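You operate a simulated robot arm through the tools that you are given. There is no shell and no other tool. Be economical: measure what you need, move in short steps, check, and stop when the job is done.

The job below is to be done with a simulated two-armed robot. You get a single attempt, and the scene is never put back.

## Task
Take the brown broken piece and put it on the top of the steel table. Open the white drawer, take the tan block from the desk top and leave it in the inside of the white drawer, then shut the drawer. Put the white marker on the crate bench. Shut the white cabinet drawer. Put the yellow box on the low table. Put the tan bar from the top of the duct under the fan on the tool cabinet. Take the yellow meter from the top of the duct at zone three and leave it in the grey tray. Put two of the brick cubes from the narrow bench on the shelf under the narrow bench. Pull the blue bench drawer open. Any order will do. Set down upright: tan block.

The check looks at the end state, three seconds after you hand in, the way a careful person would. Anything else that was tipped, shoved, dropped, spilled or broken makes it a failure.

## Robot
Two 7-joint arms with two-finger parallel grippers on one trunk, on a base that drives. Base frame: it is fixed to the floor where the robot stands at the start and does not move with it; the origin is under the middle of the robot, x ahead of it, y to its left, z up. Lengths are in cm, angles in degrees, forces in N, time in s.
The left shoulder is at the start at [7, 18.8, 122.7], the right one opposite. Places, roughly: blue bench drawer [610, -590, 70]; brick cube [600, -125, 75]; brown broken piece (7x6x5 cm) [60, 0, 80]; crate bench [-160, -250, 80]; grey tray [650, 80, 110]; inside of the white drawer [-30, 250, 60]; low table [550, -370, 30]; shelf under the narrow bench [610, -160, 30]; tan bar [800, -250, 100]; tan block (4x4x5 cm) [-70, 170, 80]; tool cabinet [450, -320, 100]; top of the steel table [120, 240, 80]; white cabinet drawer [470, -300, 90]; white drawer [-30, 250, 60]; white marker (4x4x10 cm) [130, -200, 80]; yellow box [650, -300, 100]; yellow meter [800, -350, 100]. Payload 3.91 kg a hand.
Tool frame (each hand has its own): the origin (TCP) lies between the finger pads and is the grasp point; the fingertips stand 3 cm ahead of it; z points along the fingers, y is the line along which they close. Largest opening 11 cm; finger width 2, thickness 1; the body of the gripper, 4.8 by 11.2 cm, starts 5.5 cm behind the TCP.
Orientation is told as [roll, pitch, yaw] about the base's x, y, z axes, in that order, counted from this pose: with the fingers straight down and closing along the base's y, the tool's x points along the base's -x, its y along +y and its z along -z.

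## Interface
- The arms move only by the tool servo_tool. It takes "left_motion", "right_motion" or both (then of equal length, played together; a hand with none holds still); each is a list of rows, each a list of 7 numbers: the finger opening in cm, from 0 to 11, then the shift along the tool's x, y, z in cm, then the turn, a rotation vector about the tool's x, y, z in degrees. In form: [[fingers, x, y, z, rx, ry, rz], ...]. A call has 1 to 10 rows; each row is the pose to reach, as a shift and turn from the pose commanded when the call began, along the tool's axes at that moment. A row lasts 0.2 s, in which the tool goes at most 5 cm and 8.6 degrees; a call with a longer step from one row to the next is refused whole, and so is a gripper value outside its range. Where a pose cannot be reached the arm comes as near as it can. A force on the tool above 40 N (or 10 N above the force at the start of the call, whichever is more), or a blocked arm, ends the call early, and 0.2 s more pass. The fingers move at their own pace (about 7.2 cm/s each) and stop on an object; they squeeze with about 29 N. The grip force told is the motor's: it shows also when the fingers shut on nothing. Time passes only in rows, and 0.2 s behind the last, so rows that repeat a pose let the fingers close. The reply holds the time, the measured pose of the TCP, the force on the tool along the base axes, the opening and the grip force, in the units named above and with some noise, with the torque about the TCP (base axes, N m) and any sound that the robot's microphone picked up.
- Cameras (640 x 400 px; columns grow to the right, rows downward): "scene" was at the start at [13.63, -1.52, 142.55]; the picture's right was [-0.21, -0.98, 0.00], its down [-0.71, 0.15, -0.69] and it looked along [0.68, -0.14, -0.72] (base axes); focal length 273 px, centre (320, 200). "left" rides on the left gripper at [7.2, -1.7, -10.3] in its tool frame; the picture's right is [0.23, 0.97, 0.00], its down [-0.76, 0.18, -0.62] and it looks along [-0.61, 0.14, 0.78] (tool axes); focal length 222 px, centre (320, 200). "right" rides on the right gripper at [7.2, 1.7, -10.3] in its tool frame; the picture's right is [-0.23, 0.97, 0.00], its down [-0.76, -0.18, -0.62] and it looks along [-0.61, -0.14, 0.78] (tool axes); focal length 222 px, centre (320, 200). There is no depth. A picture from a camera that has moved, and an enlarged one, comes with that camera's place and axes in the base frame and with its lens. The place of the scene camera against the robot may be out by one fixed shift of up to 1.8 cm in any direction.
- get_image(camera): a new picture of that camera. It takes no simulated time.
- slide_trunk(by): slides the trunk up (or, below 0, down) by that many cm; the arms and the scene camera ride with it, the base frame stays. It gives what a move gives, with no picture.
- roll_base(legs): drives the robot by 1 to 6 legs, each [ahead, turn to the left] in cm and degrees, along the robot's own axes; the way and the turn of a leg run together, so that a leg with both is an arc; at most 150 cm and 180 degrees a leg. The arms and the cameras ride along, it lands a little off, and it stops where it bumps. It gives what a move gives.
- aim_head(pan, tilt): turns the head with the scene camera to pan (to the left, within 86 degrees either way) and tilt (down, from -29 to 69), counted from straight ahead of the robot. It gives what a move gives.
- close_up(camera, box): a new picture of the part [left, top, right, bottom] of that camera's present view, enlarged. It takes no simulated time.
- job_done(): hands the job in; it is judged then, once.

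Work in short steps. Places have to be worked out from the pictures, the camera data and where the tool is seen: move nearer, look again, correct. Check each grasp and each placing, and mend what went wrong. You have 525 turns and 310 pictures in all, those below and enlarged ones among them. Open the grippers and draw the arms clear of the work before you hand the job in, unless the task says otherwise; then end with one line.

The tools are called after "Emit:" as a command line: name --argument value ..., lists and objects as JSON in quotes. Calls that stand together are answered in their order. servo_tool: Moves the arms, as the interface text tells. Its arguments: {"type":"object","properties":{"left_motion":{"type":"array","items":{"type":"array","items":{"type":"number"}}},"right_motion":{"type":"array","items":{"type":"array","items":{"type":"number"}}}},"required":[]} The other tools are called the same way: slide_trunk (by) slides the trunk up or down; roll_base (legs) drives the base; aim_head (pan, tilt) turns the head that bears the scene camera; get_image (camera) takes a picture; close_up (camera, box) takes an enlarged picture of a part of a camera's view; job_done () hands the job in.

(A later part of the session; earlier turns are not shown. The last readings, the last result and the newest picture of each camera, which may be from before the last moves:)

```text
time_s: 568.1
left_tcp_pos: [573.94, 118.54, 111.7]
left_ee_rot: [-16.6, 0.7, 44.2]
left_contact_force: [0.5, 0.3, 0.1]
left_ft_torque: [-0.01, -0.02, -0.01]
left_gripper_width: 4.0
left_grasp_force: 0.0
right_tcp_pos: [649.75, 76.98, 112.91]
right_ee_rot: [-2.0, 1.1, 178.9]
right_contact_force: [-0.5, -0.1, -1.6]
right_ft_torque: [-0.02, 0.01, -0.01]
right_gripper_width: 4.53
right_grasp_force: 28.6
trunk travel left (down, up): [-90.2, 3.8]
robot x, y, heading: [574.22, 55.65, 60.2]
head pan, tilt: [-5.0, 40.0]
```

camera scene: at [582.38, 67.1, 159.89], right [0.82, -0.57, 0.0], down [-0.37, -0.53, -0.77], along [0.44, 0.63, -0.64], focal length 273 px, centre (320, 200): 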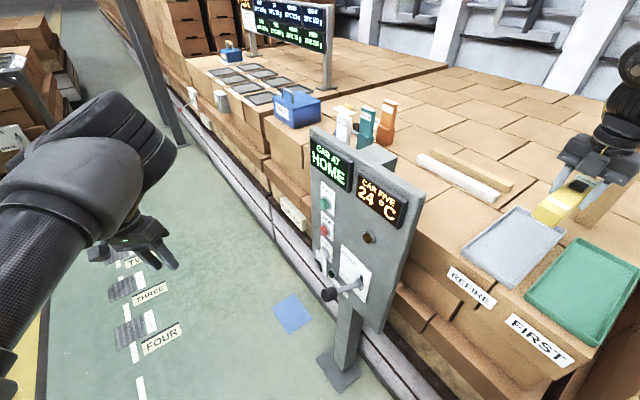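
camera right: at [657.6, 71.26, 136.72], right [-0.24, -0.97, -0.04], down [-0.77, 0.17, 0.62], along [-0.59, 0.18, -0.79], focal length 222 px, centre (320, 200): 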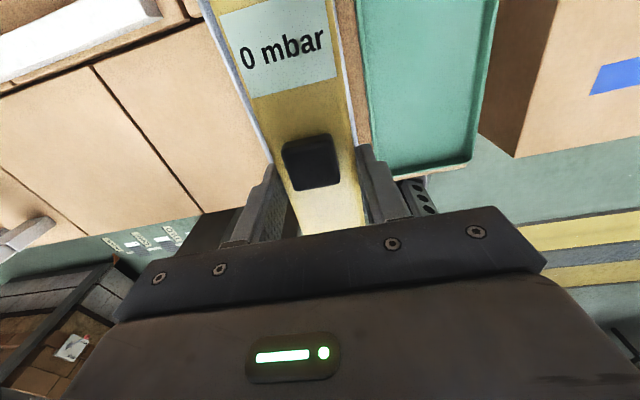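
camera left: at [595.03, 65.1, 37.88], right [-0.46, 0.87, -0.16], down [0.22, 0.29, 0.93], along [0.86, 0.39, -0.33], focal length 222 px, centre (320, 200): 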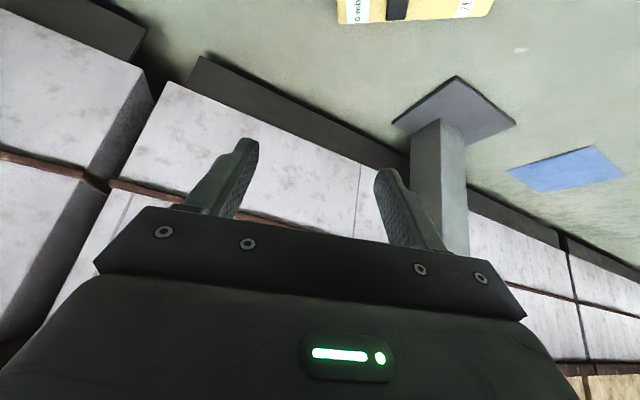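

Emit:
servo_tool --right_motion '[[2, 0, 0, 0.7, 0, 0, 0], [2, 0, 0, 1.4, 0, 0, 0], [2, 0, 0, 2.1, 0, 0, 0], [2, 0, 0, 2.8, 0, 0, 0]]'

Emit:
close_up --camera "scene" --box '[440, 120, 640, 320]'

```text
time_s: 569.1
left_tcp_pos: [573.92, 118.55, 111.65]
left_ee_rot: [-16.6, 0.6, 44.3]
left_contact_force: [0.3, -0.1, -0.7]
left_ft_torque: [-0.01, -0.02, -0.02]
left_gripper_width: 4.01
left_grasp_force: 0.0
right_tcp_pos: [649.92, 77.25, 110.17]
right_ee_rot: [-2.0, 1.1, 178.9]
right_contact_force: [-0.9, -0.9, -2.3]
right_ft_torque: [-0.01, 0.0, -0.02]
right_gripper_width: 4.56
right_grasp_force: 28.6
trunk travel left (down, up): [-90.2, 3.8]
robot x, y, heading: [574.14, 55.55, 60.2]
head pan, tilt: [-5.0, 40.0]
```

```text
2.00 times, centred on (540, 220) of scene
camera zoom: at [582.35, 66.98, 159.91], right [0.82, -0.57, 0.0], down [-0.37, -0.53, -0.77], along [0.44, 0.63, -0.64], focal length 546 px, centre (-120, 160)
```

zoom: 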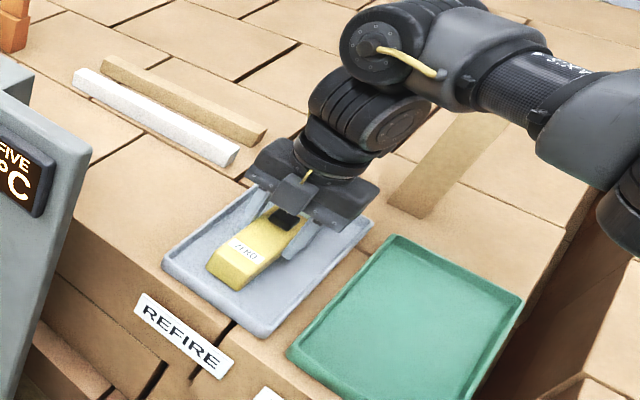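

Emit:
servo_tool --right_motion '[[2, 0, 0, 0.7, 0, 0, 0], [2, 0, 0, 1.4, 0, 0, 0], [2, 0, 0, 2.1, 0, 0, 0], [2, 0, 0, 2.8, 0, 0, 0], [2, 0, 0, 3.5, 0, 0, 0]]'

```text
time_s: 570.0
left_tcp_pos: [573.75, 118.54, 111.78]
left_ee_rot: [-16.8, 0.4, 44.3]
left_contact_force: [-0.8, -0.2, 0.7]
left_ft_torque: [0.01, 0.01, -0.03]
left_gripper_width: 3.99
left_grasp_force: 0.1
right_tcp_pos: [649.43, 77.11, 108.59]
right_ee_rot: [-2.1, 1.0, 179.0]
right_contact_force: [-8.4, -2.6, 14.6]
right_ft_torque: [-0.59, 0.09, -0.23]
right_gripper_width: 4.57
right_grasp_force: 28.6
trunk travel left (down, up): [-90.2, 3.8]
robot x, y, heading: [574.4, 55.45, 59.8]
head pan, tilt: [-5.0, 40.0]
stopped in row 4 (right hand): the force on the tool passed its limit (the readings are from after the stop); the commanded pose is now the measured one
```

Contact at TCP 108.6 (tray floor ≈104). Relieve, open moderately, rise.

Emit:
servo_tool --right_motion '[[2, 0, 0, -0.3, 0, 0, 0], [6.5, 0, 0, -0.3, 0, 0, 0], [6.5, 0, 0, -0.3, 0, 0, 0], [6.5, 0, 0, -0.3, 0, 0, 0], [6.5, 0, 0, -3, 0, 0, 0], [6.5, 0, 0, -7, 0, 0, 0], [6.5, 0, 0, -11, 0, 0, 0], [6.5, 0, 0, -15, 0, 0, 0], [6.5, -4, 0, -17, 0, 0, 0]]'

Emit:
close_up --camera "scene" --box '[440, 120, 640, 320]'

```text
time_s: 572.0
left_tcp_pos: [573.78, 118.6, 111.74]
left_ee_rot: [-16.7, 0.4, 44.2]
left_contact_force: [-0.4, 0.7, -0.5]
left_ft_torque: [0.0, -0.01, -0.01]
left_gripper_width: 3.99
left_grasp_force: 0.1
right_tcp_pos: [645.12, 76.42, 125.33]
right_ee_rot: [-1.9, 1.1, 178.9]
right_contact_force: [-0.5, -0.7, -0.1]
right_ft_torque: [0.01, -0.04, 0.02]
right_gripper_width: 6.48
right_grasp_force: 0.0
trunk travel left (down, up): [-90.2, 3.8]
robot x, y, heading: [574.24, 55.49, 60.1]
head pan, tilt: [-5.0, 40.0]
```

```text
2.00 times, centred on (540, 220) of scene
camera zoom: at [581.98, 66.82, 159.93], right [0.82, -0.57, 0.0], down [-0.37, -0.53, -0.77], along [0.44, 0.63, -0.64], focal length 546 px, centre (-120, 160)
```

zoom: 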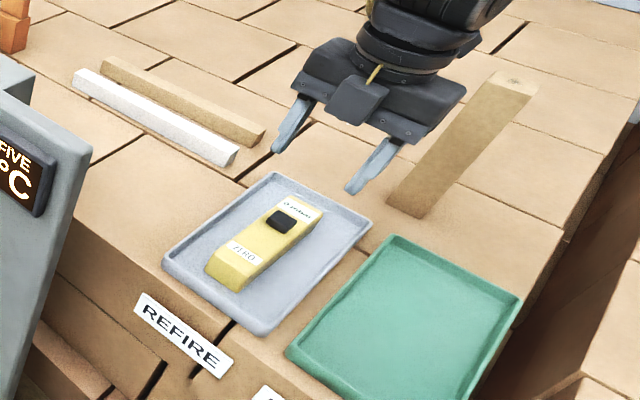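

Meter is in the grey tray, surroundings intact. Next: brick cubes. I back away from the car, bring the trunk down 15, and rotate the right hand to relative yaw 0.

Emit:
roll_base --legs '[[-45, 0]]'

Emit:
servo_tool --right_motion '[[6, 0, 0, 0, 0, 0, 8.5], [6, 0, 0, 0, 0, 0, 17], [6, 0, 0, 0, 0, 0, 25.5], [6, 0, 0, 0, 0, 0, 34], [6, 0, 0, 0, 0, 0, 42.5], [6, 0, 0, 0, 0, 0, 51], [6, 0, 0, 0, 0, 0, 59.5], [6, 0, 0, 0, 0, 0, 68], [6, 0, 0, 0, 0, 0, 76.5], [6, 0, 0, 0, 0, 0, 85]]'

Emit:
servo_tool --right_motion '[[6, 0, 0, 0, 0, 0, 8.5], [6, 0, 0, 0, 0, 0, 17], [6, 0, 0, 0, 0, 0, 25.5], [6, 0, 0, 0, 0, 0, 34]]'

Emit:
slide_trunk --by -15

```text
time_s: 574.7
left_tcp_pos: [551.79, 80.0, 111.56]
left_ee_rot: [-16.6, 0.7, 44.4]
left_contact_force: [0.3, -0.1, -0.1]
left_ft_torque: [0.0, -0.03, 0.02]
left_gripper_width: 4.0
left_grasp_force: 0.1
right_tcp_pos: [623.32, 38.04, 125.11]
right_ee_rot: [-1.9, 1.0, 179.1]
right_contact_force: [-0.8, 0.2, 0.0]
right_ft_torque: [-0.04, -0.01, -0.01]
right_gripper_width: 6.5
right_grasp_force: 0.0
trunk travel left (down, up): [-90.2, 3.8]
robot x, y, heading: [551.87, 16.79, 60.2]
head pan, tilt: [-5.0, 40.0]
```

```text
time_s: 576.9
left_tcp_pos: [551.73, 79.95, 111.75]
left_ee_rot: [-16.6, 0.5, 44.4]
left_contact_force: [0.6, 0.2, 0.2]
left_ft_torque: [-0.02, 0.03, -0.02]
left_gripper_width: 3.99
left_grasp_force: 0.0
right_tcp_pos: [623.16, 37.82, 125.16]
right_ee_rot: [-1.1, -1.9, 93.9]
right_contact_force: [0.1, -0.1, 0.6]
right_ft_torque: [0.03, -0.01, -0.01]
right_gripper_width: 5.98
right_grasp_force: 0.1
trunk travel left (down, up): [-90.2, 3.8]
robot x, y, heading: [551.7, 17.0, 60.2]
head pan, tilt: [-5.0, 40.0]
```

```text
time_s: 577.9
left_tcp_pos: [551.76, 79.95, 111.75]
left_ee_rot: [-16.7, 0.6, 44.4]
left_contact_force: [0.3, 0.0, -0.7]
left_ft_torque: [0.02, -0.01, 0.03]
left_gripper_width: 3.98
left_grasp_force: 0.0
right_tcp_pos: [623.27, 37.91, 125.28]
right_ee_rot: [0.2, -2.1, 60.0]
right_contact_force: [0.2, 0.7, -0.2]
right_ft_torque: [-0.01, 0.02, -0.01]
right_gripper_width: 5.99
right_grasp_force: 0.0
trunk travel left (down, up): [-90.2, 3.8]
robot x, y, heading: [552.25, 16.82, 60.0]
head pan, tilt: [-5.0, 40.0]
```

```text
time_s: 579.6
left_tcp_pos: [551.74, 79.85, 96.77]
left_ee_rot: [-16.7, 0.6, 44.4]
left_contact_force: [-0.9, -0.1, -0.7]
left_ft_torque: [0.01, -0.04, 0.02]
left_gripper_width: 3.99
left_grasp_force: 0.1
right_tcp_pos: [623.13, 37.92, 110.24]
right_ee_rot: [0.1, -2.2, 60.2]
right_contact_force: [-0.5, -0.6, 0.4]
right_ft_torque: [0.0, 0.0, 0.03]
right_gripper_width: 5.97
right_grasp_force: 0.1
trunk travel left (down, up): [-75.2, 18.8]
robot x, y, heading: [551.98, 16.9, 60.2]
head pan, tilt: [-5.0, 40.0]
```

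Emit:
servo_tool --right_motion '[[6, 0, 4.5, 0, 0, 0, 0], [6, 0, 9, 0, 0, 0, 0], [6, 0, 13.5, 0, 0, 0, 0], [6, 0, 18, 0, 0, 0, 0], [6, 0, 22.5, 0, 0, 0, 0], [6, 0, 27, 0, 0, 0, 0], [6, 0, 31, 0, 0, 1, 0], [6, 0, 34, 1, 0, 2, 0]]'

Emit:
roll_base --legs '[[-8, 0], [0, -150], [140, 0], [0, 90]]'

Emit:
aim_head --pan -10 --tilt 35

Emit:
get_image --camera "scene"

```text
time_s: 581.4
left_tcp_pos: [551.66, 80.0, 96.56]
left_ee_rot: [-16.6, 0.7, 44.4]
left_contact_force: [0.4, -0.1, 0.4]
left_ft_torque: [-0.01, -0.02, -0.02]
left_gripper_width: 3.99
left_grasp_force: 0.0
right_tcp_pos: [593.63, 55.02, 109.45]
right_ee_rot: [0.0, -0.2, 60.0]
right_contact_force: [-0.8, 0.3, 0.3]
right_ft_torque: [-0.01, 0.01, 0.03]
right_gripper_width: 5.98
right_grasp_force: 0.0
trunk travel left (down, up): [-75.2, 18.8]
robot x, y, heading: [551.84, 16.92, 60.5]
head pan, tilt: [-5.0, 40.0]
```

```text
time_s: 598.9
left_tcp_pos: [607.71, -102.76, 96.63]
left_ee_rot: [-16.7, 0.7, -18.3]
left_contact_force: [-0.7, 0.5, -0.1]
left_ft_torque: [0.0, -0.03, -0.01]
left_gripper_width: 4.01
left_grasp_force: 0.1
right_tcp_pos: [604.94, -151.64, 109.36]
right_ee_rot: [0.1, -0.3, -2.7]
right_contact_force: [0.0, -0.5, 1.4]
right_ft_torque: [0.01, -0.02, 0.02]
right_gripper_width: 6.0
right_grasp_force: 0.1
trunk travel left (down, up): [-75.2, 18.8]
robot x, y, heading: [551.72, -132.25, -2.6]
head pan, tilt: [-5.0, 40.0]
```

```text
time_s: 599.6
left_tcp_pos: [607.66, -102.58, 96.71]
left_ee_rot: [-16.7, 0.5, -18.3]
left_contact_force: [0.7, 0.0, -0.1]
left_ft_torque: [-0.02, 0.02, -0.01]
left_gripper_width: 4.0
left_grasp_force: 0.1
right_tcp_pos: [604.91, -151.59, 109.5]
right_ee_rot: [0.2, -0.2, -2.7]
right_contact_force: [0.3, -0.2, 0.1]
right_ft_torque: [0.01, 0.0, 0.0]
right_gripper_width: 6.01
right_grasp_force: 0.1
trunk travel left (down, up): [-75.2, 18.8]
robot x, y, heading: [551.84, -132.12, -2.7]
head pan, tilt: [-10.0, 35.0]
```

```text
95 pictures are left
camera scene: at [566.14, -133.9, 145.67], right [-0.22, -0.98, 0.0], down [-0.56, 0.12, -0.82], along [0.8, -0.18, -0.57], focal length 273 px, centre (320, 200)
```

scene: 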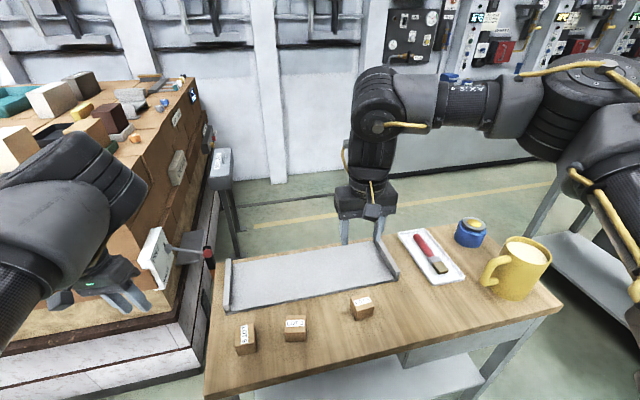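

Cubes are at about (606,-124), (606,-136) and (607.5,-154.5). My plan: hold the right hand in a 50° lean, pick with it, and use trunk up/down for moving between bench top and shelf. Back off 9 cm and lean.

Emit:
roll_base --legs '[[-9, 2]]'

Emit:
servo_tool --right_motion '[[6, -1, 0, 0, 0, -7.2, 0], [6, -2, 0, 0, 0, -14.4, 0], [6, -3.5, 0, 0, 0, -21.6, 0], [6, -5, 0, 0.5, 0, -28.8, 0], [6, -6, 0, 1, 0, -36, 0], [6, -7, 0, 2, 0, -43, 0], [6, -8, 0, 3, 0, -50, 0], [6, -8, 0, 3, 0, -50, 0]]'

Emit:
get_image --camera "right"

```text
time_s: 600.7
left_tcp_pos: [597.95, -100.52, 96.44]
left_ee_rot: [-16.8, 0.9, -16.4]
left_contact_force: [0.1, 0.4, 0.4]
left_ft_torque: [-0.01, 0.01, -0.03]
left_gripper_width: 3.97
left_grasp_force: 0.1
right_tcp_pos: [596.87, -149.49, 109.2]
right_ee_rot: [0.2, 0.1, -0.7]
right_contact_force: [0.7, 1.1, -0.5]
right_ft_torque: [-0.02, 0.01, 0.01]
right_gripper_width: 5.99
right_grasp_force: 0.1
trunk travel left (down, up): [-75.2, 18.8]
robot x, y, heading: [542.47, -131.43, -0.4]
head pan, tilt: [-10.0, 35.0]
```

```text
time_s: 602.5
left_tcp_pos: [597.5, -100.51, 96.7]
left_ee_rot: [-16.7, 0.4, -16.3]
left_contact_force: [0.1, 0.3, -0.5]
left_ft_torque: [0.01, -0.02, 0.02]
left_gripper_width: 4.03
left_grasp_force: 0.2
right_tcp_pos: [604.53, -149.92, 106.58]
right_ee_rot: [0.2, -50.3, -0.6]
right_contact_force: [-1.5, 0.5, 0.4]
right_ft_torque: [0.02, -0.01, -0.02]
right_gripper_width: 6.01
right_grasp_force: 0.2
right hand out of reach, approached as far as the arm can: row 6
trunk travel left (down, up): [-75.2, 18.8]
robot x, y, heading: [542.73, -131.86, -0.4]
head pan, tilt: [-10.0, 35.0]
```

```text
94 pictures are left
camera right: at [591.99, -147.85, 107.48], right [0.15, 0.97, 0.18], down [0.0, -0.18, 0.98], along [0.99, -0.15, -0.03], focal length 222 px, centre (320, 200)
```

right: 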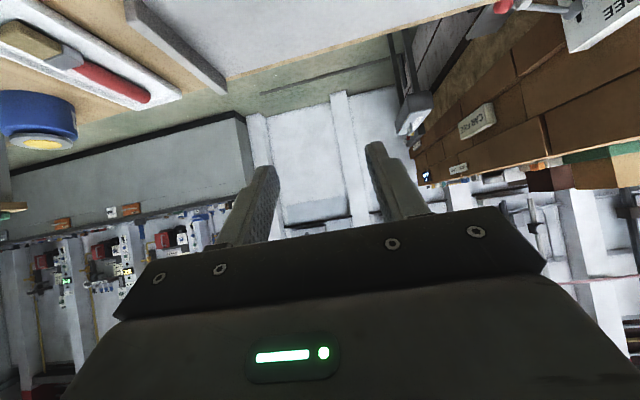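

Now position over cube 3 and lower the trunk.

Emit:
servo_tool --right_motion '[[8, -1, -2.3, 1.1, 0, 0, 0], [8, -1.9, -4.6, 2.3, 0, 0, 0], [8, -1.9, -4.6, 2.3, 0, 0, 0]]'

Emit:
slide_trunk --by -17

Emit:
get_image --camera "right"

Emit:
close_up --camera "scene" --box '[180, 160, 480, 400]'

```text
time_s: 603.3
left_tcp_pos: [597.48, -100.49, 96.8]
left_ee_rot: [-16.7, 0.5, -16.2]
left_contact_force: [-0.1, 0.4, -0.3]
left_ft_torque: [0.0, 0.01, 0.02]
left_gripper_width: 4.0
left_grasp_force: 0.0
right_tcp_pos: [607.17, -154.09, 106.49]
right_ee_rot: [-0.1, -50.1, -0.7]
right_contact_force: [0.5, -0.1, -0.2]
right_ft_torque: [-0.03, 0.02, 0.02]
right_gripper_width: 7.97
right_grasp_force: 0.1
trunk travel left (down, up): [-75.2, 18.8]
robot x, y, heading: [542.75, -131.9, -0.6]
head pan, tilt: [-10.0, 35.0]
```

```text
time_s: 605.2
left_tcp_pos: [597.47, -100.63, 79.7]
left_ee_rot: [-16.7, 0.5, -16.4]
left_contact_force: [-0.1, -0.7, 0.8]
left_ft_torque: [-0.01, 0.05, 0.02]
left_gripper_width: 4.04
left_grasp_force: 0.1
right_tcp_pos: [607.16, -154.18, 89.35]
right_ee_rot: [0.2, -50.3, -0.8]
right_contact_force: [0.7, 0.1, 0.5]
right_ft_torque: [-0.01, 0.0, 0.0]
right_gripper_width: 8.01
right_grasp_force: 0.0
trunk travel left (down, up): [-58.2, 35.8]
robot x, y, heading: [542.82, -131.57, -0.7]
head pan, tilt: [-10.0, 35.0]
```

```text
93 pictures are left
camera right: at [594.61, -152.21, 90.52], right [0.16, 0.97, 0.18], down [0.01, -0.18, 0.98], along [0.99, -0.15, -0.03], focal length 222 px, centre (320, 200)
```

right: 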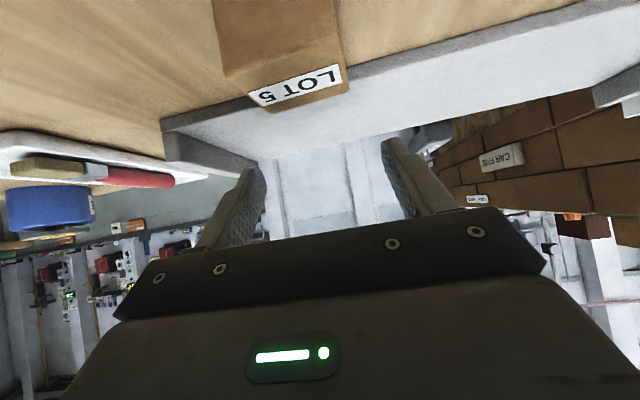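

```text
1.67 times, centred on (330, 280) of scene
camera zoom: at [557.08, -133.23, 128.67], right [-0.18, -0.98, 0.0], down [-0.56, 0.1, -0.82], along [0.81, -0.15, -0.57], focal length 455 px, centre (303, 67)
```

zoom: 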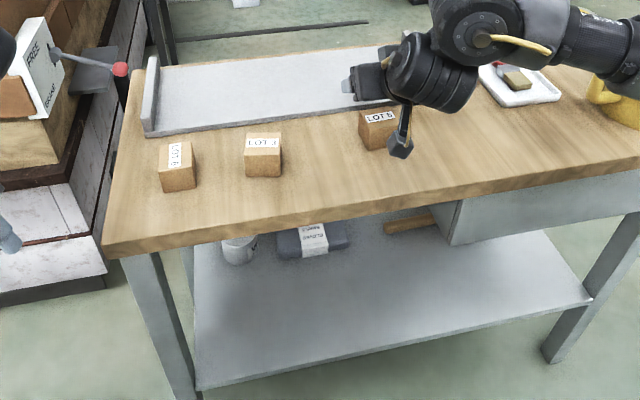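

Cube 3: front face x≈605.8, y≈-153.9, z 79.5–84.5. Forward 1 cm, trunk down 6.2, close.

Emit:
slide_trunk --by -6.2

Emit:
servo_tool --right_motion '[[8, -0.6, 0.2, 0.8, 0, 0, 0], [5, -0.6, 0.2, 0.8, 0, 0, 0], [3, -0.6, 0.2, 0.8, 0, 0, 0], [3, -0.6, 0.2, 0.8, 0, 0, 0], [3, -0.6, 0.2, 0.8, 0, 0, 0]]'

Emit:
get_image --camera "right"

```text
time_s: 606.2
left_tcp_pos: [597.46, -100.56, 73.49]
left_ee_rot: [-16.7, 0.4, -16.3]
left_contact_force: [0.7, 0.2, -0.2]
left_ft_torque: [0.03, -0.02, 0.01]
left_gripper_width: 4.0
left_grasp_force: 0.0
right_tcp_pos: [607.14, -154.14, 83.31]
right_ee_rot: [0.2, -50.3, -0.8]
right_contact_force: [0.4, -0.7, -0.1]
right_ft_torque: [0.01, 0.0, 0.02]
right_gripper_width: 8.0
right_grasp_force: 0.1
trunk travel left (down, up): [-52.0, 42.0]
robot x, y, heading: [542.93, -131.64, -0.5]
head pan, tilt: [-10.0, 35.0]
```

```text
time_s: 607.5
left_tcp_pos: [597.45, -100.48, 73.61]
left_ee_rot: [-16.6, 0.5, -16.2]
left_contact_force: [0.2, -0.3, -0.4]
left_ft_torque: [-0.03, -0.04, 0.02]
left_gripper_width: 4.0
left_grasp_force: 0.0
right_tcp_pos: [608.05, -154.05, 83.32]
right_ee_rot: [0.2, -50.3, -0.9]
right_contact_force: [0.6, -1.4, 2.4]
right_ft_torque: [-0.12, 0.09, 0.01]
right_gripper_width: 4.96
right_grasp_force: 28.8
trunk travel left (down, up): [-52.0, 42.0]
robot x, y, heading: [542.89, -131.43, -0.9]
head pan, tilt: [-10.0, 35.0]
```

```text
91 pictures are left
camera right: at [595.63, -151.96, 84.3], right [0.16, 0.97, 0.18], down [0.01, -0.18, 0.98], along [0.99, -0.15, -0.03], focal length 222 px, centre (320, 200)
```

right: 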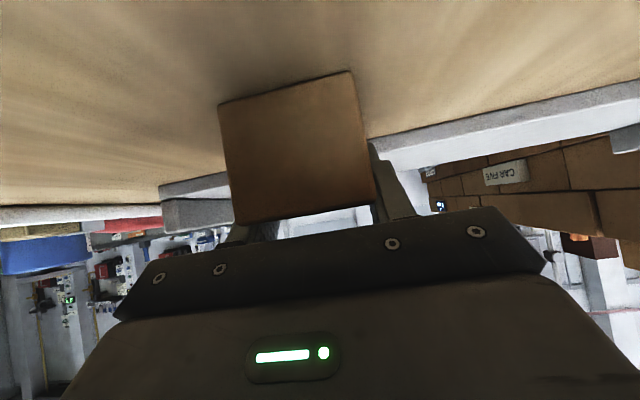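

Gripped (4.96 cm). Lift 6, back 30 cm out, lower the trunk, and look at the shelf.

Emit:
slide_trunk --by 6

Emit:
roll_base --legs '[[-30, 0]]'

Emit:
slide_trunk --by -40

Emit:
get_image --camera "right"

Emit:
get_image --camera "scene"

```text
time_s: 608.5
left_tcp_pos: [597.68, -100.61, 79.47]
left_ee_rot: [-16.8, 0.6, -16.3]
left_contact_force: [-0.1, 0.0, -0.9]
left_ft_torque: [-0.01, -0.04, 0.03]
left_gripper_width: 3.97
left_grasp_force: 0.0
right_tcp_pos: [608.21, -153.92, 89.17]
right_ee_rot: [0.3, -50.1, -0.8]
right_contact_force: [0.3, -0.7, -1.2]
right_ft_torque: [0.02, -0.03, -0.01]
right_gripper_width: 4.95
right_grasp_force: 29.3
trunk travel left (down, up): [-58.0, 36.0]
robot x, y, heading: [542.59, -131.69, -0.5]
head pan, tilt: [-10.0, 35.0]
```

```text
time_s: 610.5
left_tcp_pos: [567.7, -100.29, 79.64]
left_ee_rot: [-16.6, 0.5, -16.1]
left_contact_force: [-0.2, 0.2, 0.7]
left_ft_torque: [-0.01, -0.02, -0.01]
left_gripper_width: 4.01
left_grasp_force: 0.0
right_tcp_pos: [578.37, -153.62, 89.31]
right_ee_rot: [0.0, -50.3, -0.8]
right_contact_force: [-0.3, 0.5, -1.1]
right_ft_torque: [0.02, 0.0, -0.05]
right_gripper_width: 4.99
right_grasp_force: 29.3
trunk travel left (down, up): [-58.0, 36.0]
robot x, y, heading: [512.66, -131.36, -0.4]
head pan, tilt: [-10.0, 35.0]
```

```text
time_s: 614.3
left_tcp_pos: [567.7, -100.27, 39.6]
left_ee_rot: [-16.9, 0.4, -16.1]
left_contact_force: [-0.3, -0.1, -0.8]
left_ft_torque: [0.02, 0.0, -0.01]
left_gripper_width: 3.98
left_grasp_force: 0.1
right_tcp_pos: [578.38, -153.58, 49.27]
right_ee_rot: [0.2, -50.2, -0.6]
right_contact_force: [0.7, 0.2, -1.2]
right_ft_torque: [0.01, -0.08, -0.01]
right_gripper_width: 4.96
right_grasp_force: 29.1
trunk travel left (down, up): [-18.0, 76.0]
robot x, y, heading: [512.96, -131.27, -0.4]
head pan, tilt: [-10.0, 35.0]
```

```text
90 pictures are left
camera right: at [565.86, -151.61, 50.27], right [0.15, 0.97, 0.18], down [0.01, -0.18, 0.98], along [0.99, -0.15, -0.03], focal length 222 px, centre (320, 200)
```

right: 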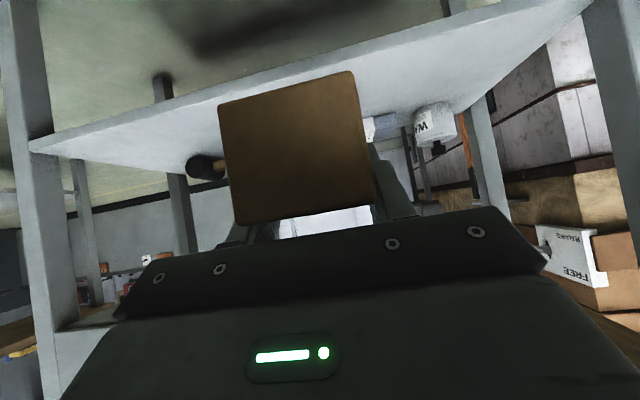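

```text
89 pictures are left
camera scene: at [527.3, -132.96, 88.47], right [-0.18, -0.98, 0.0], down [-0.56, 0.1, -0.82], along [0.81, -0.15, -0.57], focal length 273 px, centre (320, 200)
```

scene: 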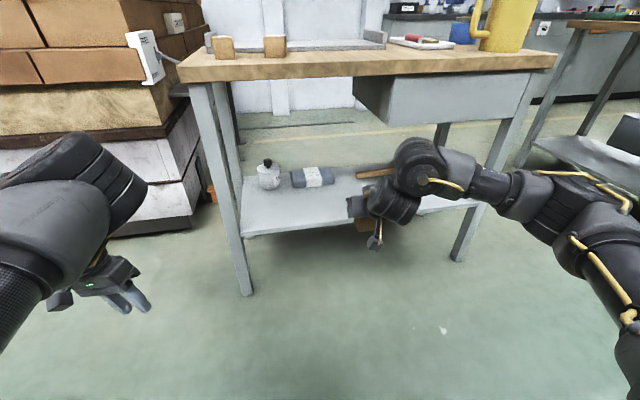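

Shelf surface is at z≈31. I shift 6 cm left (+y) to stay clear of the bench's drawer box, lower 9.5, then roll in 29 cm.

Emit:
servo_tool --right_motion '[[3, 0, 2, 0, 0, 0, 0], [3, 0, 4, 0, 0, 0, 0], [3, 0, 6, 0, 0, 0, 0]]'

Emit:
slide_trunk --by -9.5

Emit:
roll_base --legs '[[29, 0]]'

Emit:
get_image --camera "right"

```text
time_s: 615.1
left_tcp_pos: [567.5, -100.22, 39.42]
left_ee_rot: [-16.6, 0.7, -16.2]
left_contact_force: [0.0, 1.4, 0.6]
left_ft_torque: [0.0, 0.01, 0.05]
left_gripper_width: 4.0
left_grasp_force: 0.1
right_tcp_pos: [578.57, -147.31, 49.38]
right_ee_rot: [0.2, -50.2, -0.8]
right_contact_force: [0.5, -0.4, -1.5]
right_ft_torque: [0.03, -0.02, -0.04]
right_gripper_width: 4.97
right_grasp_force: 29.6
trunk travel left (down, up): [-18.0, 76.0]
robot x, y, heading: [513.22, -131.53, -0.2]
head pan, tilt: [-10.0, 35.0]
```

```text
time_s: 616.4
left_tcp_pos: [567.62, -100.25, 29.95]
left_ee_rot: [-16.6, 0.5, -16.2]
left_contact_force: [0.8, 0.0, 0.0]
left_ft_torque: [-0.02, -0.01, 0.0]
left_gripper_width: 4.0
left_grasp_force: 0.3
right_tcp_pos: [578.58, -147.41, 39.81]
right_ee_rot: [0.2, -50.1, -0.7]
right_contact_force: [-0.6, -0.3, -1.3]
right_ft_torque: [0.02, -0.02, 0.01]
right_gripper_width: 4.98
right_grasp_force: 29.2
trunk travel left (down, up): [-8.5, 85.5]
robot x, y, heading: [512.83, -131.45, -0.2]
head pan, tilt: [-10.0, 35.0]
```

```text
time_s: 618.4
left_tcp_pos: [597.15, -100.94, 30.02]
left_ee_rot: [-16.8, 0.6, -16.7]
left_contact_force: [0.8, -0.5, 0.1]
left_ft_torque: [0.01, 0.0, -0.01]
left_gripper_width: 4.01
left_grasp_force: 0.0
right_tcp_pos: [607.63, -148.17, 39.82]
right_ee_rot: [0.2, -50.2, -1.1]
right_contact_force: [-0.7, 0.5, -1.0]
right_ft_torque: [0.0, -0.05, -0.03]
right_gripper_width: 4.97
right_grasp_force: 29.0
trunk travel left (down, up): [-8.5, 85.5]
robot x, y, heading: [542.22, -131.25, -0.6]
head pan, tilt: [-10.0, 35.0]
```

```text
88 pictures are left
camera right: at [595.11, -146.17, 40.85], right [0.16, 0.97, 0.18], down [0.01, -0.18, 0.98], along [0.99, -0.16, -0.03], focal length 222 px, centre (320, 200)
```

right: 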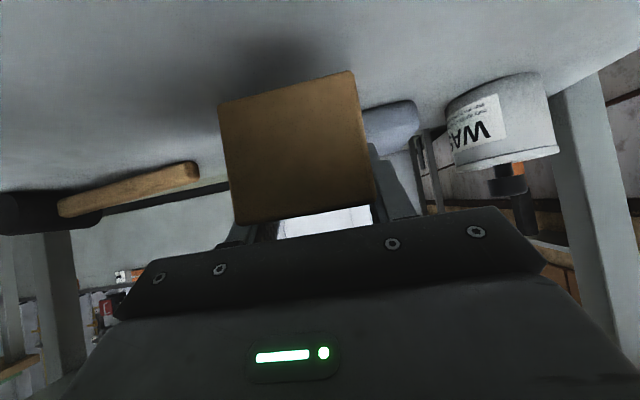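

Over the shelf. Lower until contact.

Emit:
slide_trunk --by -3.5

Emit:
slide_trunk --by -0.8

```text
time_s: 619.2
left_tcp_pos: [597.18, -101.13, 26.49]
left_ee_rot: [-16.7, 0.5, -16.7]
left_contact_force: [0.2, -0.3, 0.9]
left_ft_torque: [0.01, -0.01, -0.02]
left_gripper_width: 4.0
left_grasp_force: 0.1
right_tcp_pos: [607.52, -148.26, 36.32]
right_ee_rot: [0.3, -50.2, -1.1]
right_contact_force: [-0.6, -1.0, -2.5]
right_ft_torque: [-0.03, -0.06, 0.03]
right_gripper_width: 4.98
right_grasp_force: 29.3
trunk travel left (down, up): [-5.0, 89.0]
robot x, y, heading: [542.21, -131.94, -1.0]
head pan, tilt: [-10.0, 35.0]
```

```text
time_s: 619.8
left_tcp_pos: [597.13, -100.93, 25.76]
left_ee_rot: [-16.7, 0.6, -16.6]
left_contact_force: [1.1, -0.1, -0.4]
left_ft_torque: [0.02, -0.02, 0.01]
left_gripper_width: 4.01
left_grasp_force: 0.0
right_tcp_pos: [607.64, -148.1, 35.49]
right_ee_rot: [0.2, -50.2, -1.1]
right_contact_force: [1.0, 0.0, -1.0]
right_ft_torque: [0.03, 0.0, -0.02]
right_gripper_width: 4.96
right_grasp_force: 28.7
trunk travel left (down, up): [-4.2, 89.8]
robot x, y, heading: [541.77, -131.65, -0.8]
head pan, tilt: [-10.0, 35.0]
```

Emit:
slide_trunk --by -1.2

Emit:
slide_trunk --by -1.2

Emit:
get_image --camera "right"

```text
time_s: 620.4
left_tcp_pos: [597.11, -100.93, 24.61]
left_ee_rot: [-16.7, 0.5, -16.7]
left_contact_force: [-0.2, 1.0, -0.2]
left_ft_torque: [-0.01, -0.04, 0.0]
left_gripper_width: 4.02
left_grasp_force: 0.0
right_tcp_pos: [607.61, -148.27, 34.69]
right_ee_rot: [0.1, -50.7, -1.2]
right_contact_force: [4.2, -1.9, 20.3]
right_ft_torque: [-0.08, 0.27, -0.02]
right_gripper_width: 5.0
right_grasp_force: 29.5
trunk travel left (down, up): [-3.0, 91.0]
robot x, y, heading: [542.25, -132.05, -1.1]
head pan, tilt: [-10.0, 35.0]
```

```text
time_s: 620.8
left_tcp_pos: [597.09, -101.02, 24.06]
left_ee_rot: [-16.7, 0.4, -16.7]
left_contact_force: [0.4, 0.5, 0.8]
left_ft_torque: [-0.02, 0.0, -0.02]
left_gripper_width: 3.98
left_grasp_force: 0.1
right_tcp_pos: [607.77, -148.19, 34.72]
right_ee_rot: [0.5, -51.2, -1.4]
right_contact_force: [0.5, 0.4, 15.3]
right_ft_torque: [-0.45, 0.07, 0.02]
right_gripper_width: 4.95
right_grasp_force: 29.3
trunk travel left (down, up): [-2.5, 91.5]
robot x, y, heading: [542.16, -131.65, -1.0]
head pan, tilt: [-10.0, 35.0]
stopped: the force on the tool passed its limit (the readings are from after the stop); the commanded pose is now the measured one
```

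```text
87 pictures are left
camera right: at [595.26, -146.13, 35.49], right [0.16, 0.97, 0.18], down [-0.01, -0.18, 0.98], along [0.99, -0.16, -0.02], focal length 222 px, centre (320, 200)
```

right: 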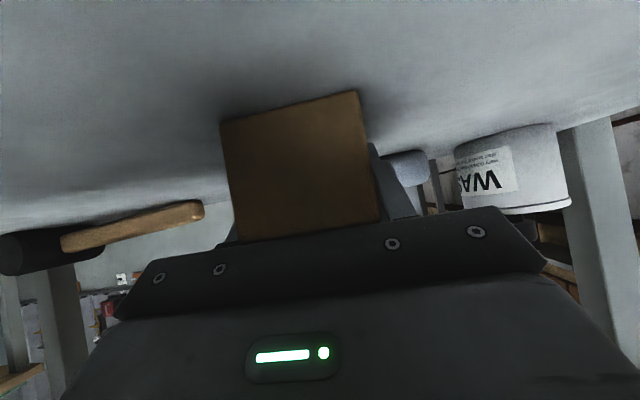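

On the shelf (z≈30.4). Ease off, open, and withdraw.

Emit:
slide_trunk --by 0.5

Emit:
servo_tool --right_motion '[[7.5, 0, 0, 0, 0, 0, 0], [7.5, 0, 0, 0, 0, 0, 0], [7.5, 0, 0, 0, 0, 0, 0], [7.5, 0, 0, -2, 0, 0, 0], [7.5, 0, 0, -4, 0, 0, 0]]'

Emit:
roll_base --legs '[[-28, 0]]'

Emit:
get_image --camera "right"

```text
time_s: 621.3
left_tcp_pos: [597.11, -100.98, 24.63]
left_ee_rot: [-16.7, 0.5, -16.6]
left_contact_force: [0.5, 0.5, -0.1]
left_ft_torque: [0.01, -0.01, 0.01]
left_gripper_width: 4.0
left_grasp_force: 0.2
right_tcp_pos: [607.73, -148.22, 34.65]
right_ee_rot: [0.3, -50.8, -1.2]
right_contact_force: [-1.3, -0.1, 1.4]
right_ft_torque: [-0.04, -0.03, -0.02]
right_gripper_width: 4.96
right_grasp_force: 29.5
trunk travel left (down, up): [-3.0, 91.0]
robot x, y, heading: [541.94, -131.88, -1.3]
head pan, tilt: [-10.0, 35.0]
```

```text
time_s: 622.5
left_tcp_pos: [597.1, -101.14, 24.49]
left_ee_rot: [-16.7, 0.5, -16.7]
left_contact_force: [-0.3, 0.0, -0.5]
left_ft_torque: [0.01, 0.02, -0.02]
left_gripper_width: 4.03
left_grasp_force: 0.1
right_tcp_pos: [605.24, -148.27, 37.23]
right_ee_rot: [0.4, -50.7, -1.1]
right_contact_force: [0.1, -0.3, -0.3]
right_ft_torque: [0.0, 0.03, -0.01]
right_gripper_width: 7.52
right_grasp_force: 0.1
right hand out of reach, approached as far as the arm can: row 5
trunk travel left (down, up): [-3.0, 91.0]
robot x, y, heading: [542.01, -131.6, -0.6]
head pan, tilt: [-10.0, 35.0]
```

```text
time_s: 624.5
left_tcp_pos: [568.05, -100.39, 24.57]
left_ee_rot: [-16.7, 0.4, -16.5]
left_contact_force: [0.6, 0.3, -0.7]
left_ft_torque: [-0.01, 0.01, -0.03]
left_gripper_width: 4.02
left_grasp_force: 0.1
right_tcp_pos: [576.29, -147.65, 37.24]
right_ee_rot: [0.5, -50.8, -1.1]
right_contact_force: [0.1, -0.3, 0.4]
right_ft_torque: [0.02, -0.03, -0.01]
right_gripper_width: 7.49
right_grasp_force: 0.0
trunk travel left (down, up): [-3.0, 91.0]
robot x, y, heading: [513.09, -131.55, -0.7]
head pan, tilt: [-10.0, 35.0]
```

```text
86 pictures are left
camera right: at [563.82, -145.68, 38.21], right [0.15, 0.97, 0.18], down [0.0, -0.18, 0.98], along [0.99, -0.15, -0.03], focal length 222 px, centre (320, 200)
```

right: 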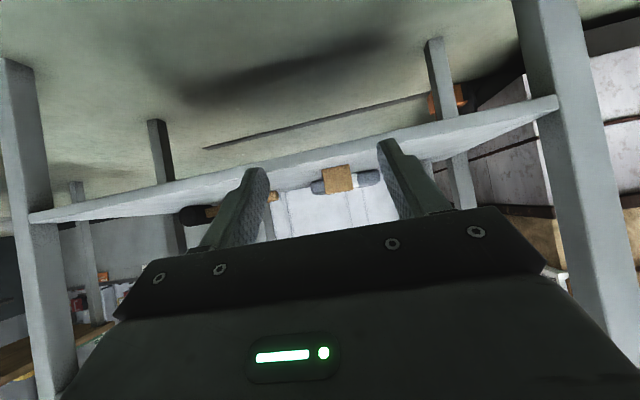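

First cube placed. Raise the trunk and shift left for the second cube at y≈-136.

Emit:
slide_trunk --by 40

Emit:
slide_trunk --by 15

Emit:
servo_tool --right_motion '[[8, 0, 3, 0, 0, 0, 0], [8, 0, 6, 0, 0, 0, 0], [8, 0, 9, 0, 0, 0, 0], [8, 0, 11.5, 0, 0, 0, 0]]'

Emit:
roll_base --legs '[[30, 0]]'

Emit:
get_image --camera "right"

```text
time_s: 628.3
left_tcp_pos: [568.01, -100.49, 64.46]
left_ee_rot: [-16.7, 0.6, -16.5]
left_contact_force: [0.5, 1.1, -0.1]
left_ft_torque: [0.0, 0.02, -0.02]
left_gripper_width: 3.97
left_grasp_force: 0.0
right_tcp_pos: [576.33, -147.61, 77.24]
right_ee_rot: [0.3, -50.9, -0.9]
right_contact_force: [-0.1, -0.2, -0.7]
right_ft_torque: [0.03, 0.02, 0.0]
right_gripper_width: 7.5
right_grasp_force: 0.0
trunk travel left (down, up): [-43.0, 51.0]
robot x, y, heading: [513.07, -131.49, -0.5]
head pan, tilt: [-10.0, 35.0]
```

```text
time_s: 630.1
left_tcp_pos: [568.16, -100.4, 79.49]
left_ee_rot: [-16.8, 0.5, -16.6]
left_contact_force: [0.0, -0.1, 0.2]
left_ft_torque: [0.01, 0.01, -0.01]
left_gripper_width: 4.02
left_grasp_force: 0.1
right_tcp_pos: [576.42, -147.62, 92.24]
right_ee_rot: [0.3, -50.7, -0.9]
right_contact_force: [-0.7, -0.5, -0.6]
right_ft_torque: [0.01, -0.01, 0.0]
right_gripper_width: 7.48
right_grasp_force: 0.1
trunk travel left (down, up): [-58.0, 36.0]
robot x, y, heading: [513.4, -131.22, -0.7]
head pan, tilt: [-10.0, 35.0]
```

```text
time_s: 631.1
left_tcp_pos: [567.95, -100.33, 79.36]
left_ee_rot: [-16.6, 0.5, -16.5]
left_contact_force: [0.2, -0.1, 0.2]
left_ft_torque: [-0.06, -0.04, -0.03]
left_gripper_width: 4.0
left_grasp_force: 0.2
right_tcp_pos: [578.69, -136.16, 92.13]
right_ee_rot: [0.4, -50.7, -0.8]
right_contact_force: [0.4, 0.6, 0.9]
right_ft_torque: [0.0, -0.02, 0.0]
right_gripper_width: 7.99
right_grasp_force: 0.1
right hand out of reach, approached as far as the arm can: row 1, 2, 3, 4
trunk travel left (down, up): [-58.0, 36.0]
robot x, y, heading: [513.48, -131.28, -0.8]
head pan, tilt: [-10.0, 35.0]
```

```text
time_s: 633.1
left_tcp_pos: [597.37, -100.28, 79.51]
left_ee_rot: [-16.7, 0.5, -16.1]
left_contact_force: [0.7, 0.0, 0.2]
left_ft_torque: [-0.01, -0.02, -0.02]
left_gripper_width: 4.03
left_grasp_force: 0.2
right_tcp_pos: [608.15, -135.95, 92.18]
right_ee_rot: [0.5, -50.6, -0.4]
right_contact_force: [-0.9, -0.8, -0.9]
right_ft_torque: [0.01, 0.0, -0.02]
right_gripper_width: 8.04
right_grasp_force: 0.0
trunk travel left (down, up): [-58.0, 36.0]
robot x, y, heading: [542.64, -131.62, -0.1]
head pan, tilt: [-10.0, 35.0]
```

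```text
85 pictures are left
camera right: at [595.7, -134.15, 93.04], right [0.14, 0.97, 0.18], down [0.0, -0.18, 0.98], along [0.99, -0.14, -0.03], focal length 222 px, centre (320, 200)
```

right: 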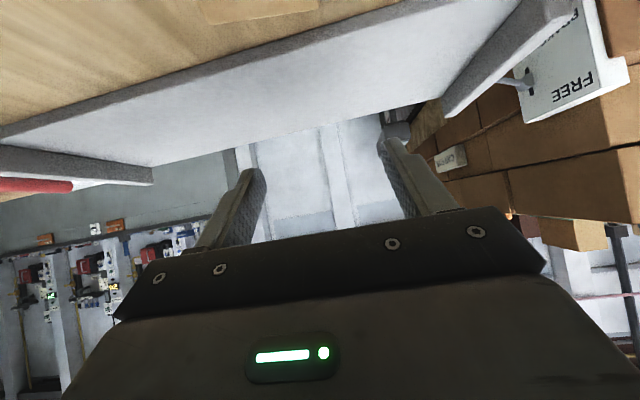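

Cube 2 is centred at y≈-136.6. Shift 0.6, lower 8.8, close.

Emit:
servo_tool --right_motion '[[8, 0, -0.6, 0, 0, 0, 0], [8, 0, -0.6, 0, 0, 0, 0]]'

Emit:
slide_trunk --by -8.8

Emit:
servo_tool --right_motion '[[5, 0, 0, 0, 0, 0, 0], [3, 0, 0, 0, 0, 0, 0], [3, 0, 0, 0, 0, 0, 0], [3, 0, 0, 0, 0, 0, 0]]'

Emit:
get_image --camera "right"

```text
time_s: 633.7
left_tcp_pos: [597.29, -100.29, 79.56]
left_ee_rot: [-16.7, 0.5, -16.0]
left_contact_force: [-0.1, -0.2, 0.1]
left_ft_torque: [0.01, -0.03, 0.02]
left_gripper_width: 3.99
left_grasp_force: 0.1
right_tcp_pos: [608.34, -136.7, 92.11]
right_ee_rot: [0.4, -50.7, -0.4]
right_contact_force: [0.8, -0.6, 0.0]
right_ft_torque: [0.01, -0.01, 0.01]
right_gripper_width: 8.02
right_grasp_force: 0.1
trunk travel left (down, up): [-58.0, 36.0]
robot x, y, heading: [542.76, -131.55, -0.0]
head pan, tilt: [-10.0, 35.0]
```

```text
time_s: 634.9
left_tcp_pos: [597.23, -100.2, 70.89]
left_ee_rot: [-16.7, 0.6, -16.0]
left_contact_force: [0.0, 0.1, 0.1]
left_ft_torque: [-0.01, 0.0, 0.02]
left_gripper_width: 4.0
left_grasp_force: 0.0
right_tcp_pos: [608.21, -136.64, 83.35]
right_ee_rot: [0.5, -50.7, -0.4]
right_contact_force: [0.3, 0.1, 0.3]
right_ft_torque: [0.03, -0.03, 0.0]
right_gripper_width: 8.0
right_grasp_force: 0.0
trunk travel left (down, up): [-49.2, 44.8]
robot x, y, heading: [542.67, -131.46, -0.2]
head pan, tilt: [-10.0, 35.0]
```

```text
time_s: 635.9
left_tcp_pos: [597.33, -100.29, 70.73]
left_ee_rot: [-16.7, 0.5, -16.0]
left_contact_force: [0.7, 0.0, 0.3]
left_ft_torque: [0.0, 0.02, -0.03]
left_gripper_width: 4.02
left_grasp_force: 0.0
right_tcp_pos: [608.17, -136.68, 83.25]
right_ee_rot: [0.5, -50.6, -0.3]
right_contact_force: [0.1, 0.2, 0.0]
right_ft_torque: [0.04, 0.02, 0.0]
right_gripper_width: 3.03
right_grasp_force: 0.3
trunk travel left (down, up): [-49.2, 44.8]
robot x, y, heading: [542.41, -131.34, -0.2]
head pan, tilt: [-10.0, 35.0]
```

```text
84 pictures are left
camera right: at [595.74, -134.78, 84.21], right [0.14, 0.97, 0.18], down [0.0, -0.18, 0.98], along [0.99, -0.14, -0.03], focal length 222 px, centre (320, 200)
```

right: 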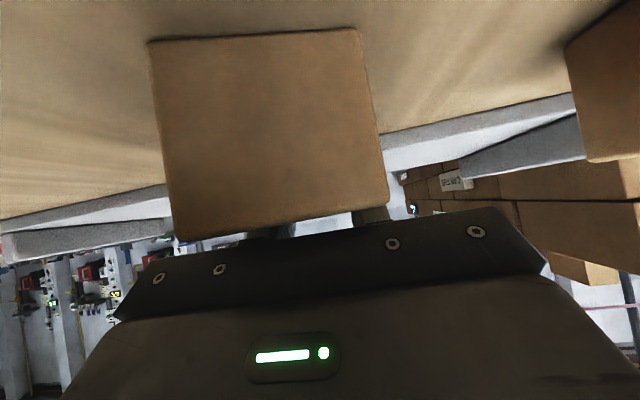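

The fingers closed behind the cube — it sits nearer (x≈601–606). Open, raise, move back 5 cm, and retry.

Emit:
servo_tool --right_motion '[[6, 0, 0, 0, 0, 0, 0], [8, 0, 0, 0, 0, 0, 0], [8, 0, 0, 0, 0, 0, 0]]'

Emit:
slide_trunk --by 8.8

Emit:
roll_base --legs '[[-5, 0]]'

Emit:
get_image --camera "right"

Emit:
close_up --camera "scene" --box '[180, 160, 480, 400]'

```text
time_s: 636.7
left_tcp_pos: [597.38, -100.3, 70.75]
left_ee_rot: [-16.7, 0.5, -16.1]
left_contact_force: [-0.2, 0.8, 0.6]
left_ft_torque: [0.0, -0.01, 0.01]
left_gripper_width: 4.01
left_grasp_force: 0.0
right_tcp_pos: [608.2, -136.74, 83.29]
right_ee_rot: [0.5, -50.8, -0.4]
right_contact_force: [-0.1, 0.1, 0.3]
right_ft_torque: [0.02, 0.0, -0.03]
right_gripper_width: 7.99
right_grasp_force: 0.1
trunk travel left (down, up): [-49.2, 44.8]
robot x, y, heading: [542.23, -131.65, -0.4]
head pan, tilt: [-10.0, 35.0]
```

```text
time_s: 638.0
left_tcp_pos: [597.29, -100.46, 79.53]
left_ee_rot: [-16.7, 0.7, -16.2]
left_contact_force: [-0.4, -0.9, 0.3]
left_ft_torque: [0.0, -0.02, 0.02]
left_gripper_width: 4.01
left_grasp_force: 0.0
right_tcp_pos: [608.18, -136.57, 91.99]
right_ee_rot: [0.5, -50.7, -0.4]
right_contact_force: [-0.7, -0.2, -0.1]
right_ft_torque: [0.0, 0.0, 0.01]
right_gripper_width: 8.01
right_grasp_force: 0.0
trunk travel left (down, up): [-58.0, 36.0]
robot x, y, heading: [542.93, -131.49, -0.2]
head pan, tilt: [-10.0, 35.0]
```

```text
time_s: 638.9
left_tcp_pos: [592.35, -100.19, 79.55]
left_ee_rot: [-16.6, 0.5, -16.0]
left_contact_force: [0.3, -0.3, 0.3]
left_ft_torque: [0.01, -0.05, 0.0]
left_gripper_width: 4.02
left_grasp_force: 0.1
right_tcp_pos: [603.33, -136.54, 92.14]
right_ee_rot: [0.5, -50.8, -0.4]
right_contact_force: [0.3, -1.1, 0.4]
right_ft_torque: [0.01, 0.02, 0.02]
right_gripper_width: 7.99
right_grasp_force: 0.0
trunk travel left (down, up): [-58.0, 36.0]
robot x, y, heading: [537.75, -131.65, 0.1]
head pan, tilt: [-10.0, 35.0]
```

```text
83 pictures are left
camera right: at [590.76, -134.72, 93.06], right [0.14, 0.97, 0.18], down [0.0, -0.18, 0.98], along [0.99, -0.14, -0.03], focal length 222 px, centre (320, 200)
```

right: 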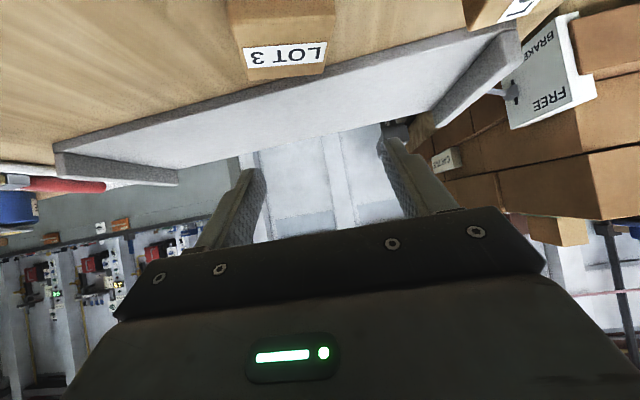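

```text
1.67 times, centred on (330, 280) of scene
camera zoom: at [552.04, -133.04, 128.49], right [-0.18, -0.98, 0.0], down [-0.56, 0.1, -0.82], along [0.81, -0.15, -0.57], focal length 455 px, centre (303, 67)
```

zoom: 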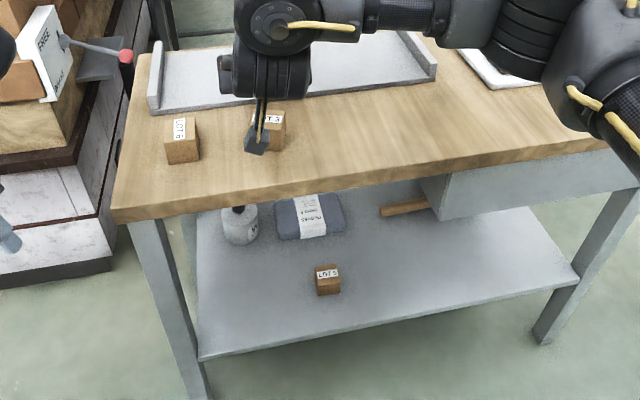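

Cube 1 stands on the shelf; cube 2's centre is x≈604.8, y≈-136.5. Forward 1.5, lower 8.8, close.

Emit:
servo_tool --right_motion '[[8, -0.9, 0, 1.1, 0, 0, 0], [8, -0.9, 0, 1.1, 0, 0, 0]]'

Emit:
slide_trunk --by -8.8

Emit:
servo_tool --right_motion '[[5, 0, 0, 0, 0, 0, 0], [3, 0, 0, 0, 0, 0, 0], [3, 0, 0, 0, 0, 0, 0], [3, 0, 0, 0, 0, 0, 0]]'

```text
time_s: 639.5
left_tcp_pos: [592.23, -100.18, 79.57]
left_ee_rot: [-16.8, 0.5, -16.0]
left_contact_force: [0.2, -0.7, 0.1]
left_ft_torque: [0.01, 0.01, -0.01]
left_gripper_width: 4.0
left_grasp_force: 0.1
right_tcp_pos: [604.7, -136.45, 92.18]
right_ee_rot: [0.5, -50.8, -0.4]
right_contact_force: [0.2, -0.3, 0.4]
right_ft_torque: [0.0, 0.01, 0.0]
right_gripper_width: 8.01
right_grasp_force: 0.1
trunk travel left (down, up): [-58.0, 36.0]
robot x, y, heading: [537.87, -131.22, -0.4]
head pan, tilt: [-10.0, 35.0]
```

```text
time_s: 640.7
left_tcp_pos: [592.34, -100.12, 70.79]
left_ee_rot: [-16.7, 0.5, -15.9]
left_contact_force: [0.6, 0.4, -0.4]
left_ft_torque: [-0.02, -0.01, -0.03]
left_gripper_width: 3.99
left_grasp_force: 0.1
right_tcp_pos: [604.84, -136.47, 83.33]
right_ee_rot: [0.5, -50.7, -0.4]
right_contact_force: [-1.1, -0.1, 0.2]
right_ft_torque: [-0.04, 0.01, 0.02]
right_gripper_width: 8.0
right_grasp_force: 0.1
trunk travel left (down, up): [-49.2, 44.8]
robot x, y, heading: [537.69, -131.71, -0.1]
head pan, tilt: [-10.0, 35.0]
```

```text
time_s: 641.7
left_tcp_pos: [592.24, -100.19, 70.75]
left_ee_rot: [-16.7, 0.6, -16.0]
left_contact_force: [0.1, -0.4, -0.1]
left_ft_torque: [-0.02, 0.0, 0.0]
left_gripper_width: 3.99
left_grasp_force: 0.1
right_tcp_pos: [604.82, -136.55, 83.3]
right_ee_rot: [0.4, -50.6, -0.4]
right_contact_force: [-0.4, 0.3, 0.8]
right_ft_torque: [0.0, -0.03, 0.02]
right_gripper_width: 4.98
right_grasp_force: 29.3
trunk travel left (down, up): [-49.2, 44.8]
robot x, y, heading: [537.42, -131.57, -0.2]
head pan, tilt: [-10.0, 35.0]
```

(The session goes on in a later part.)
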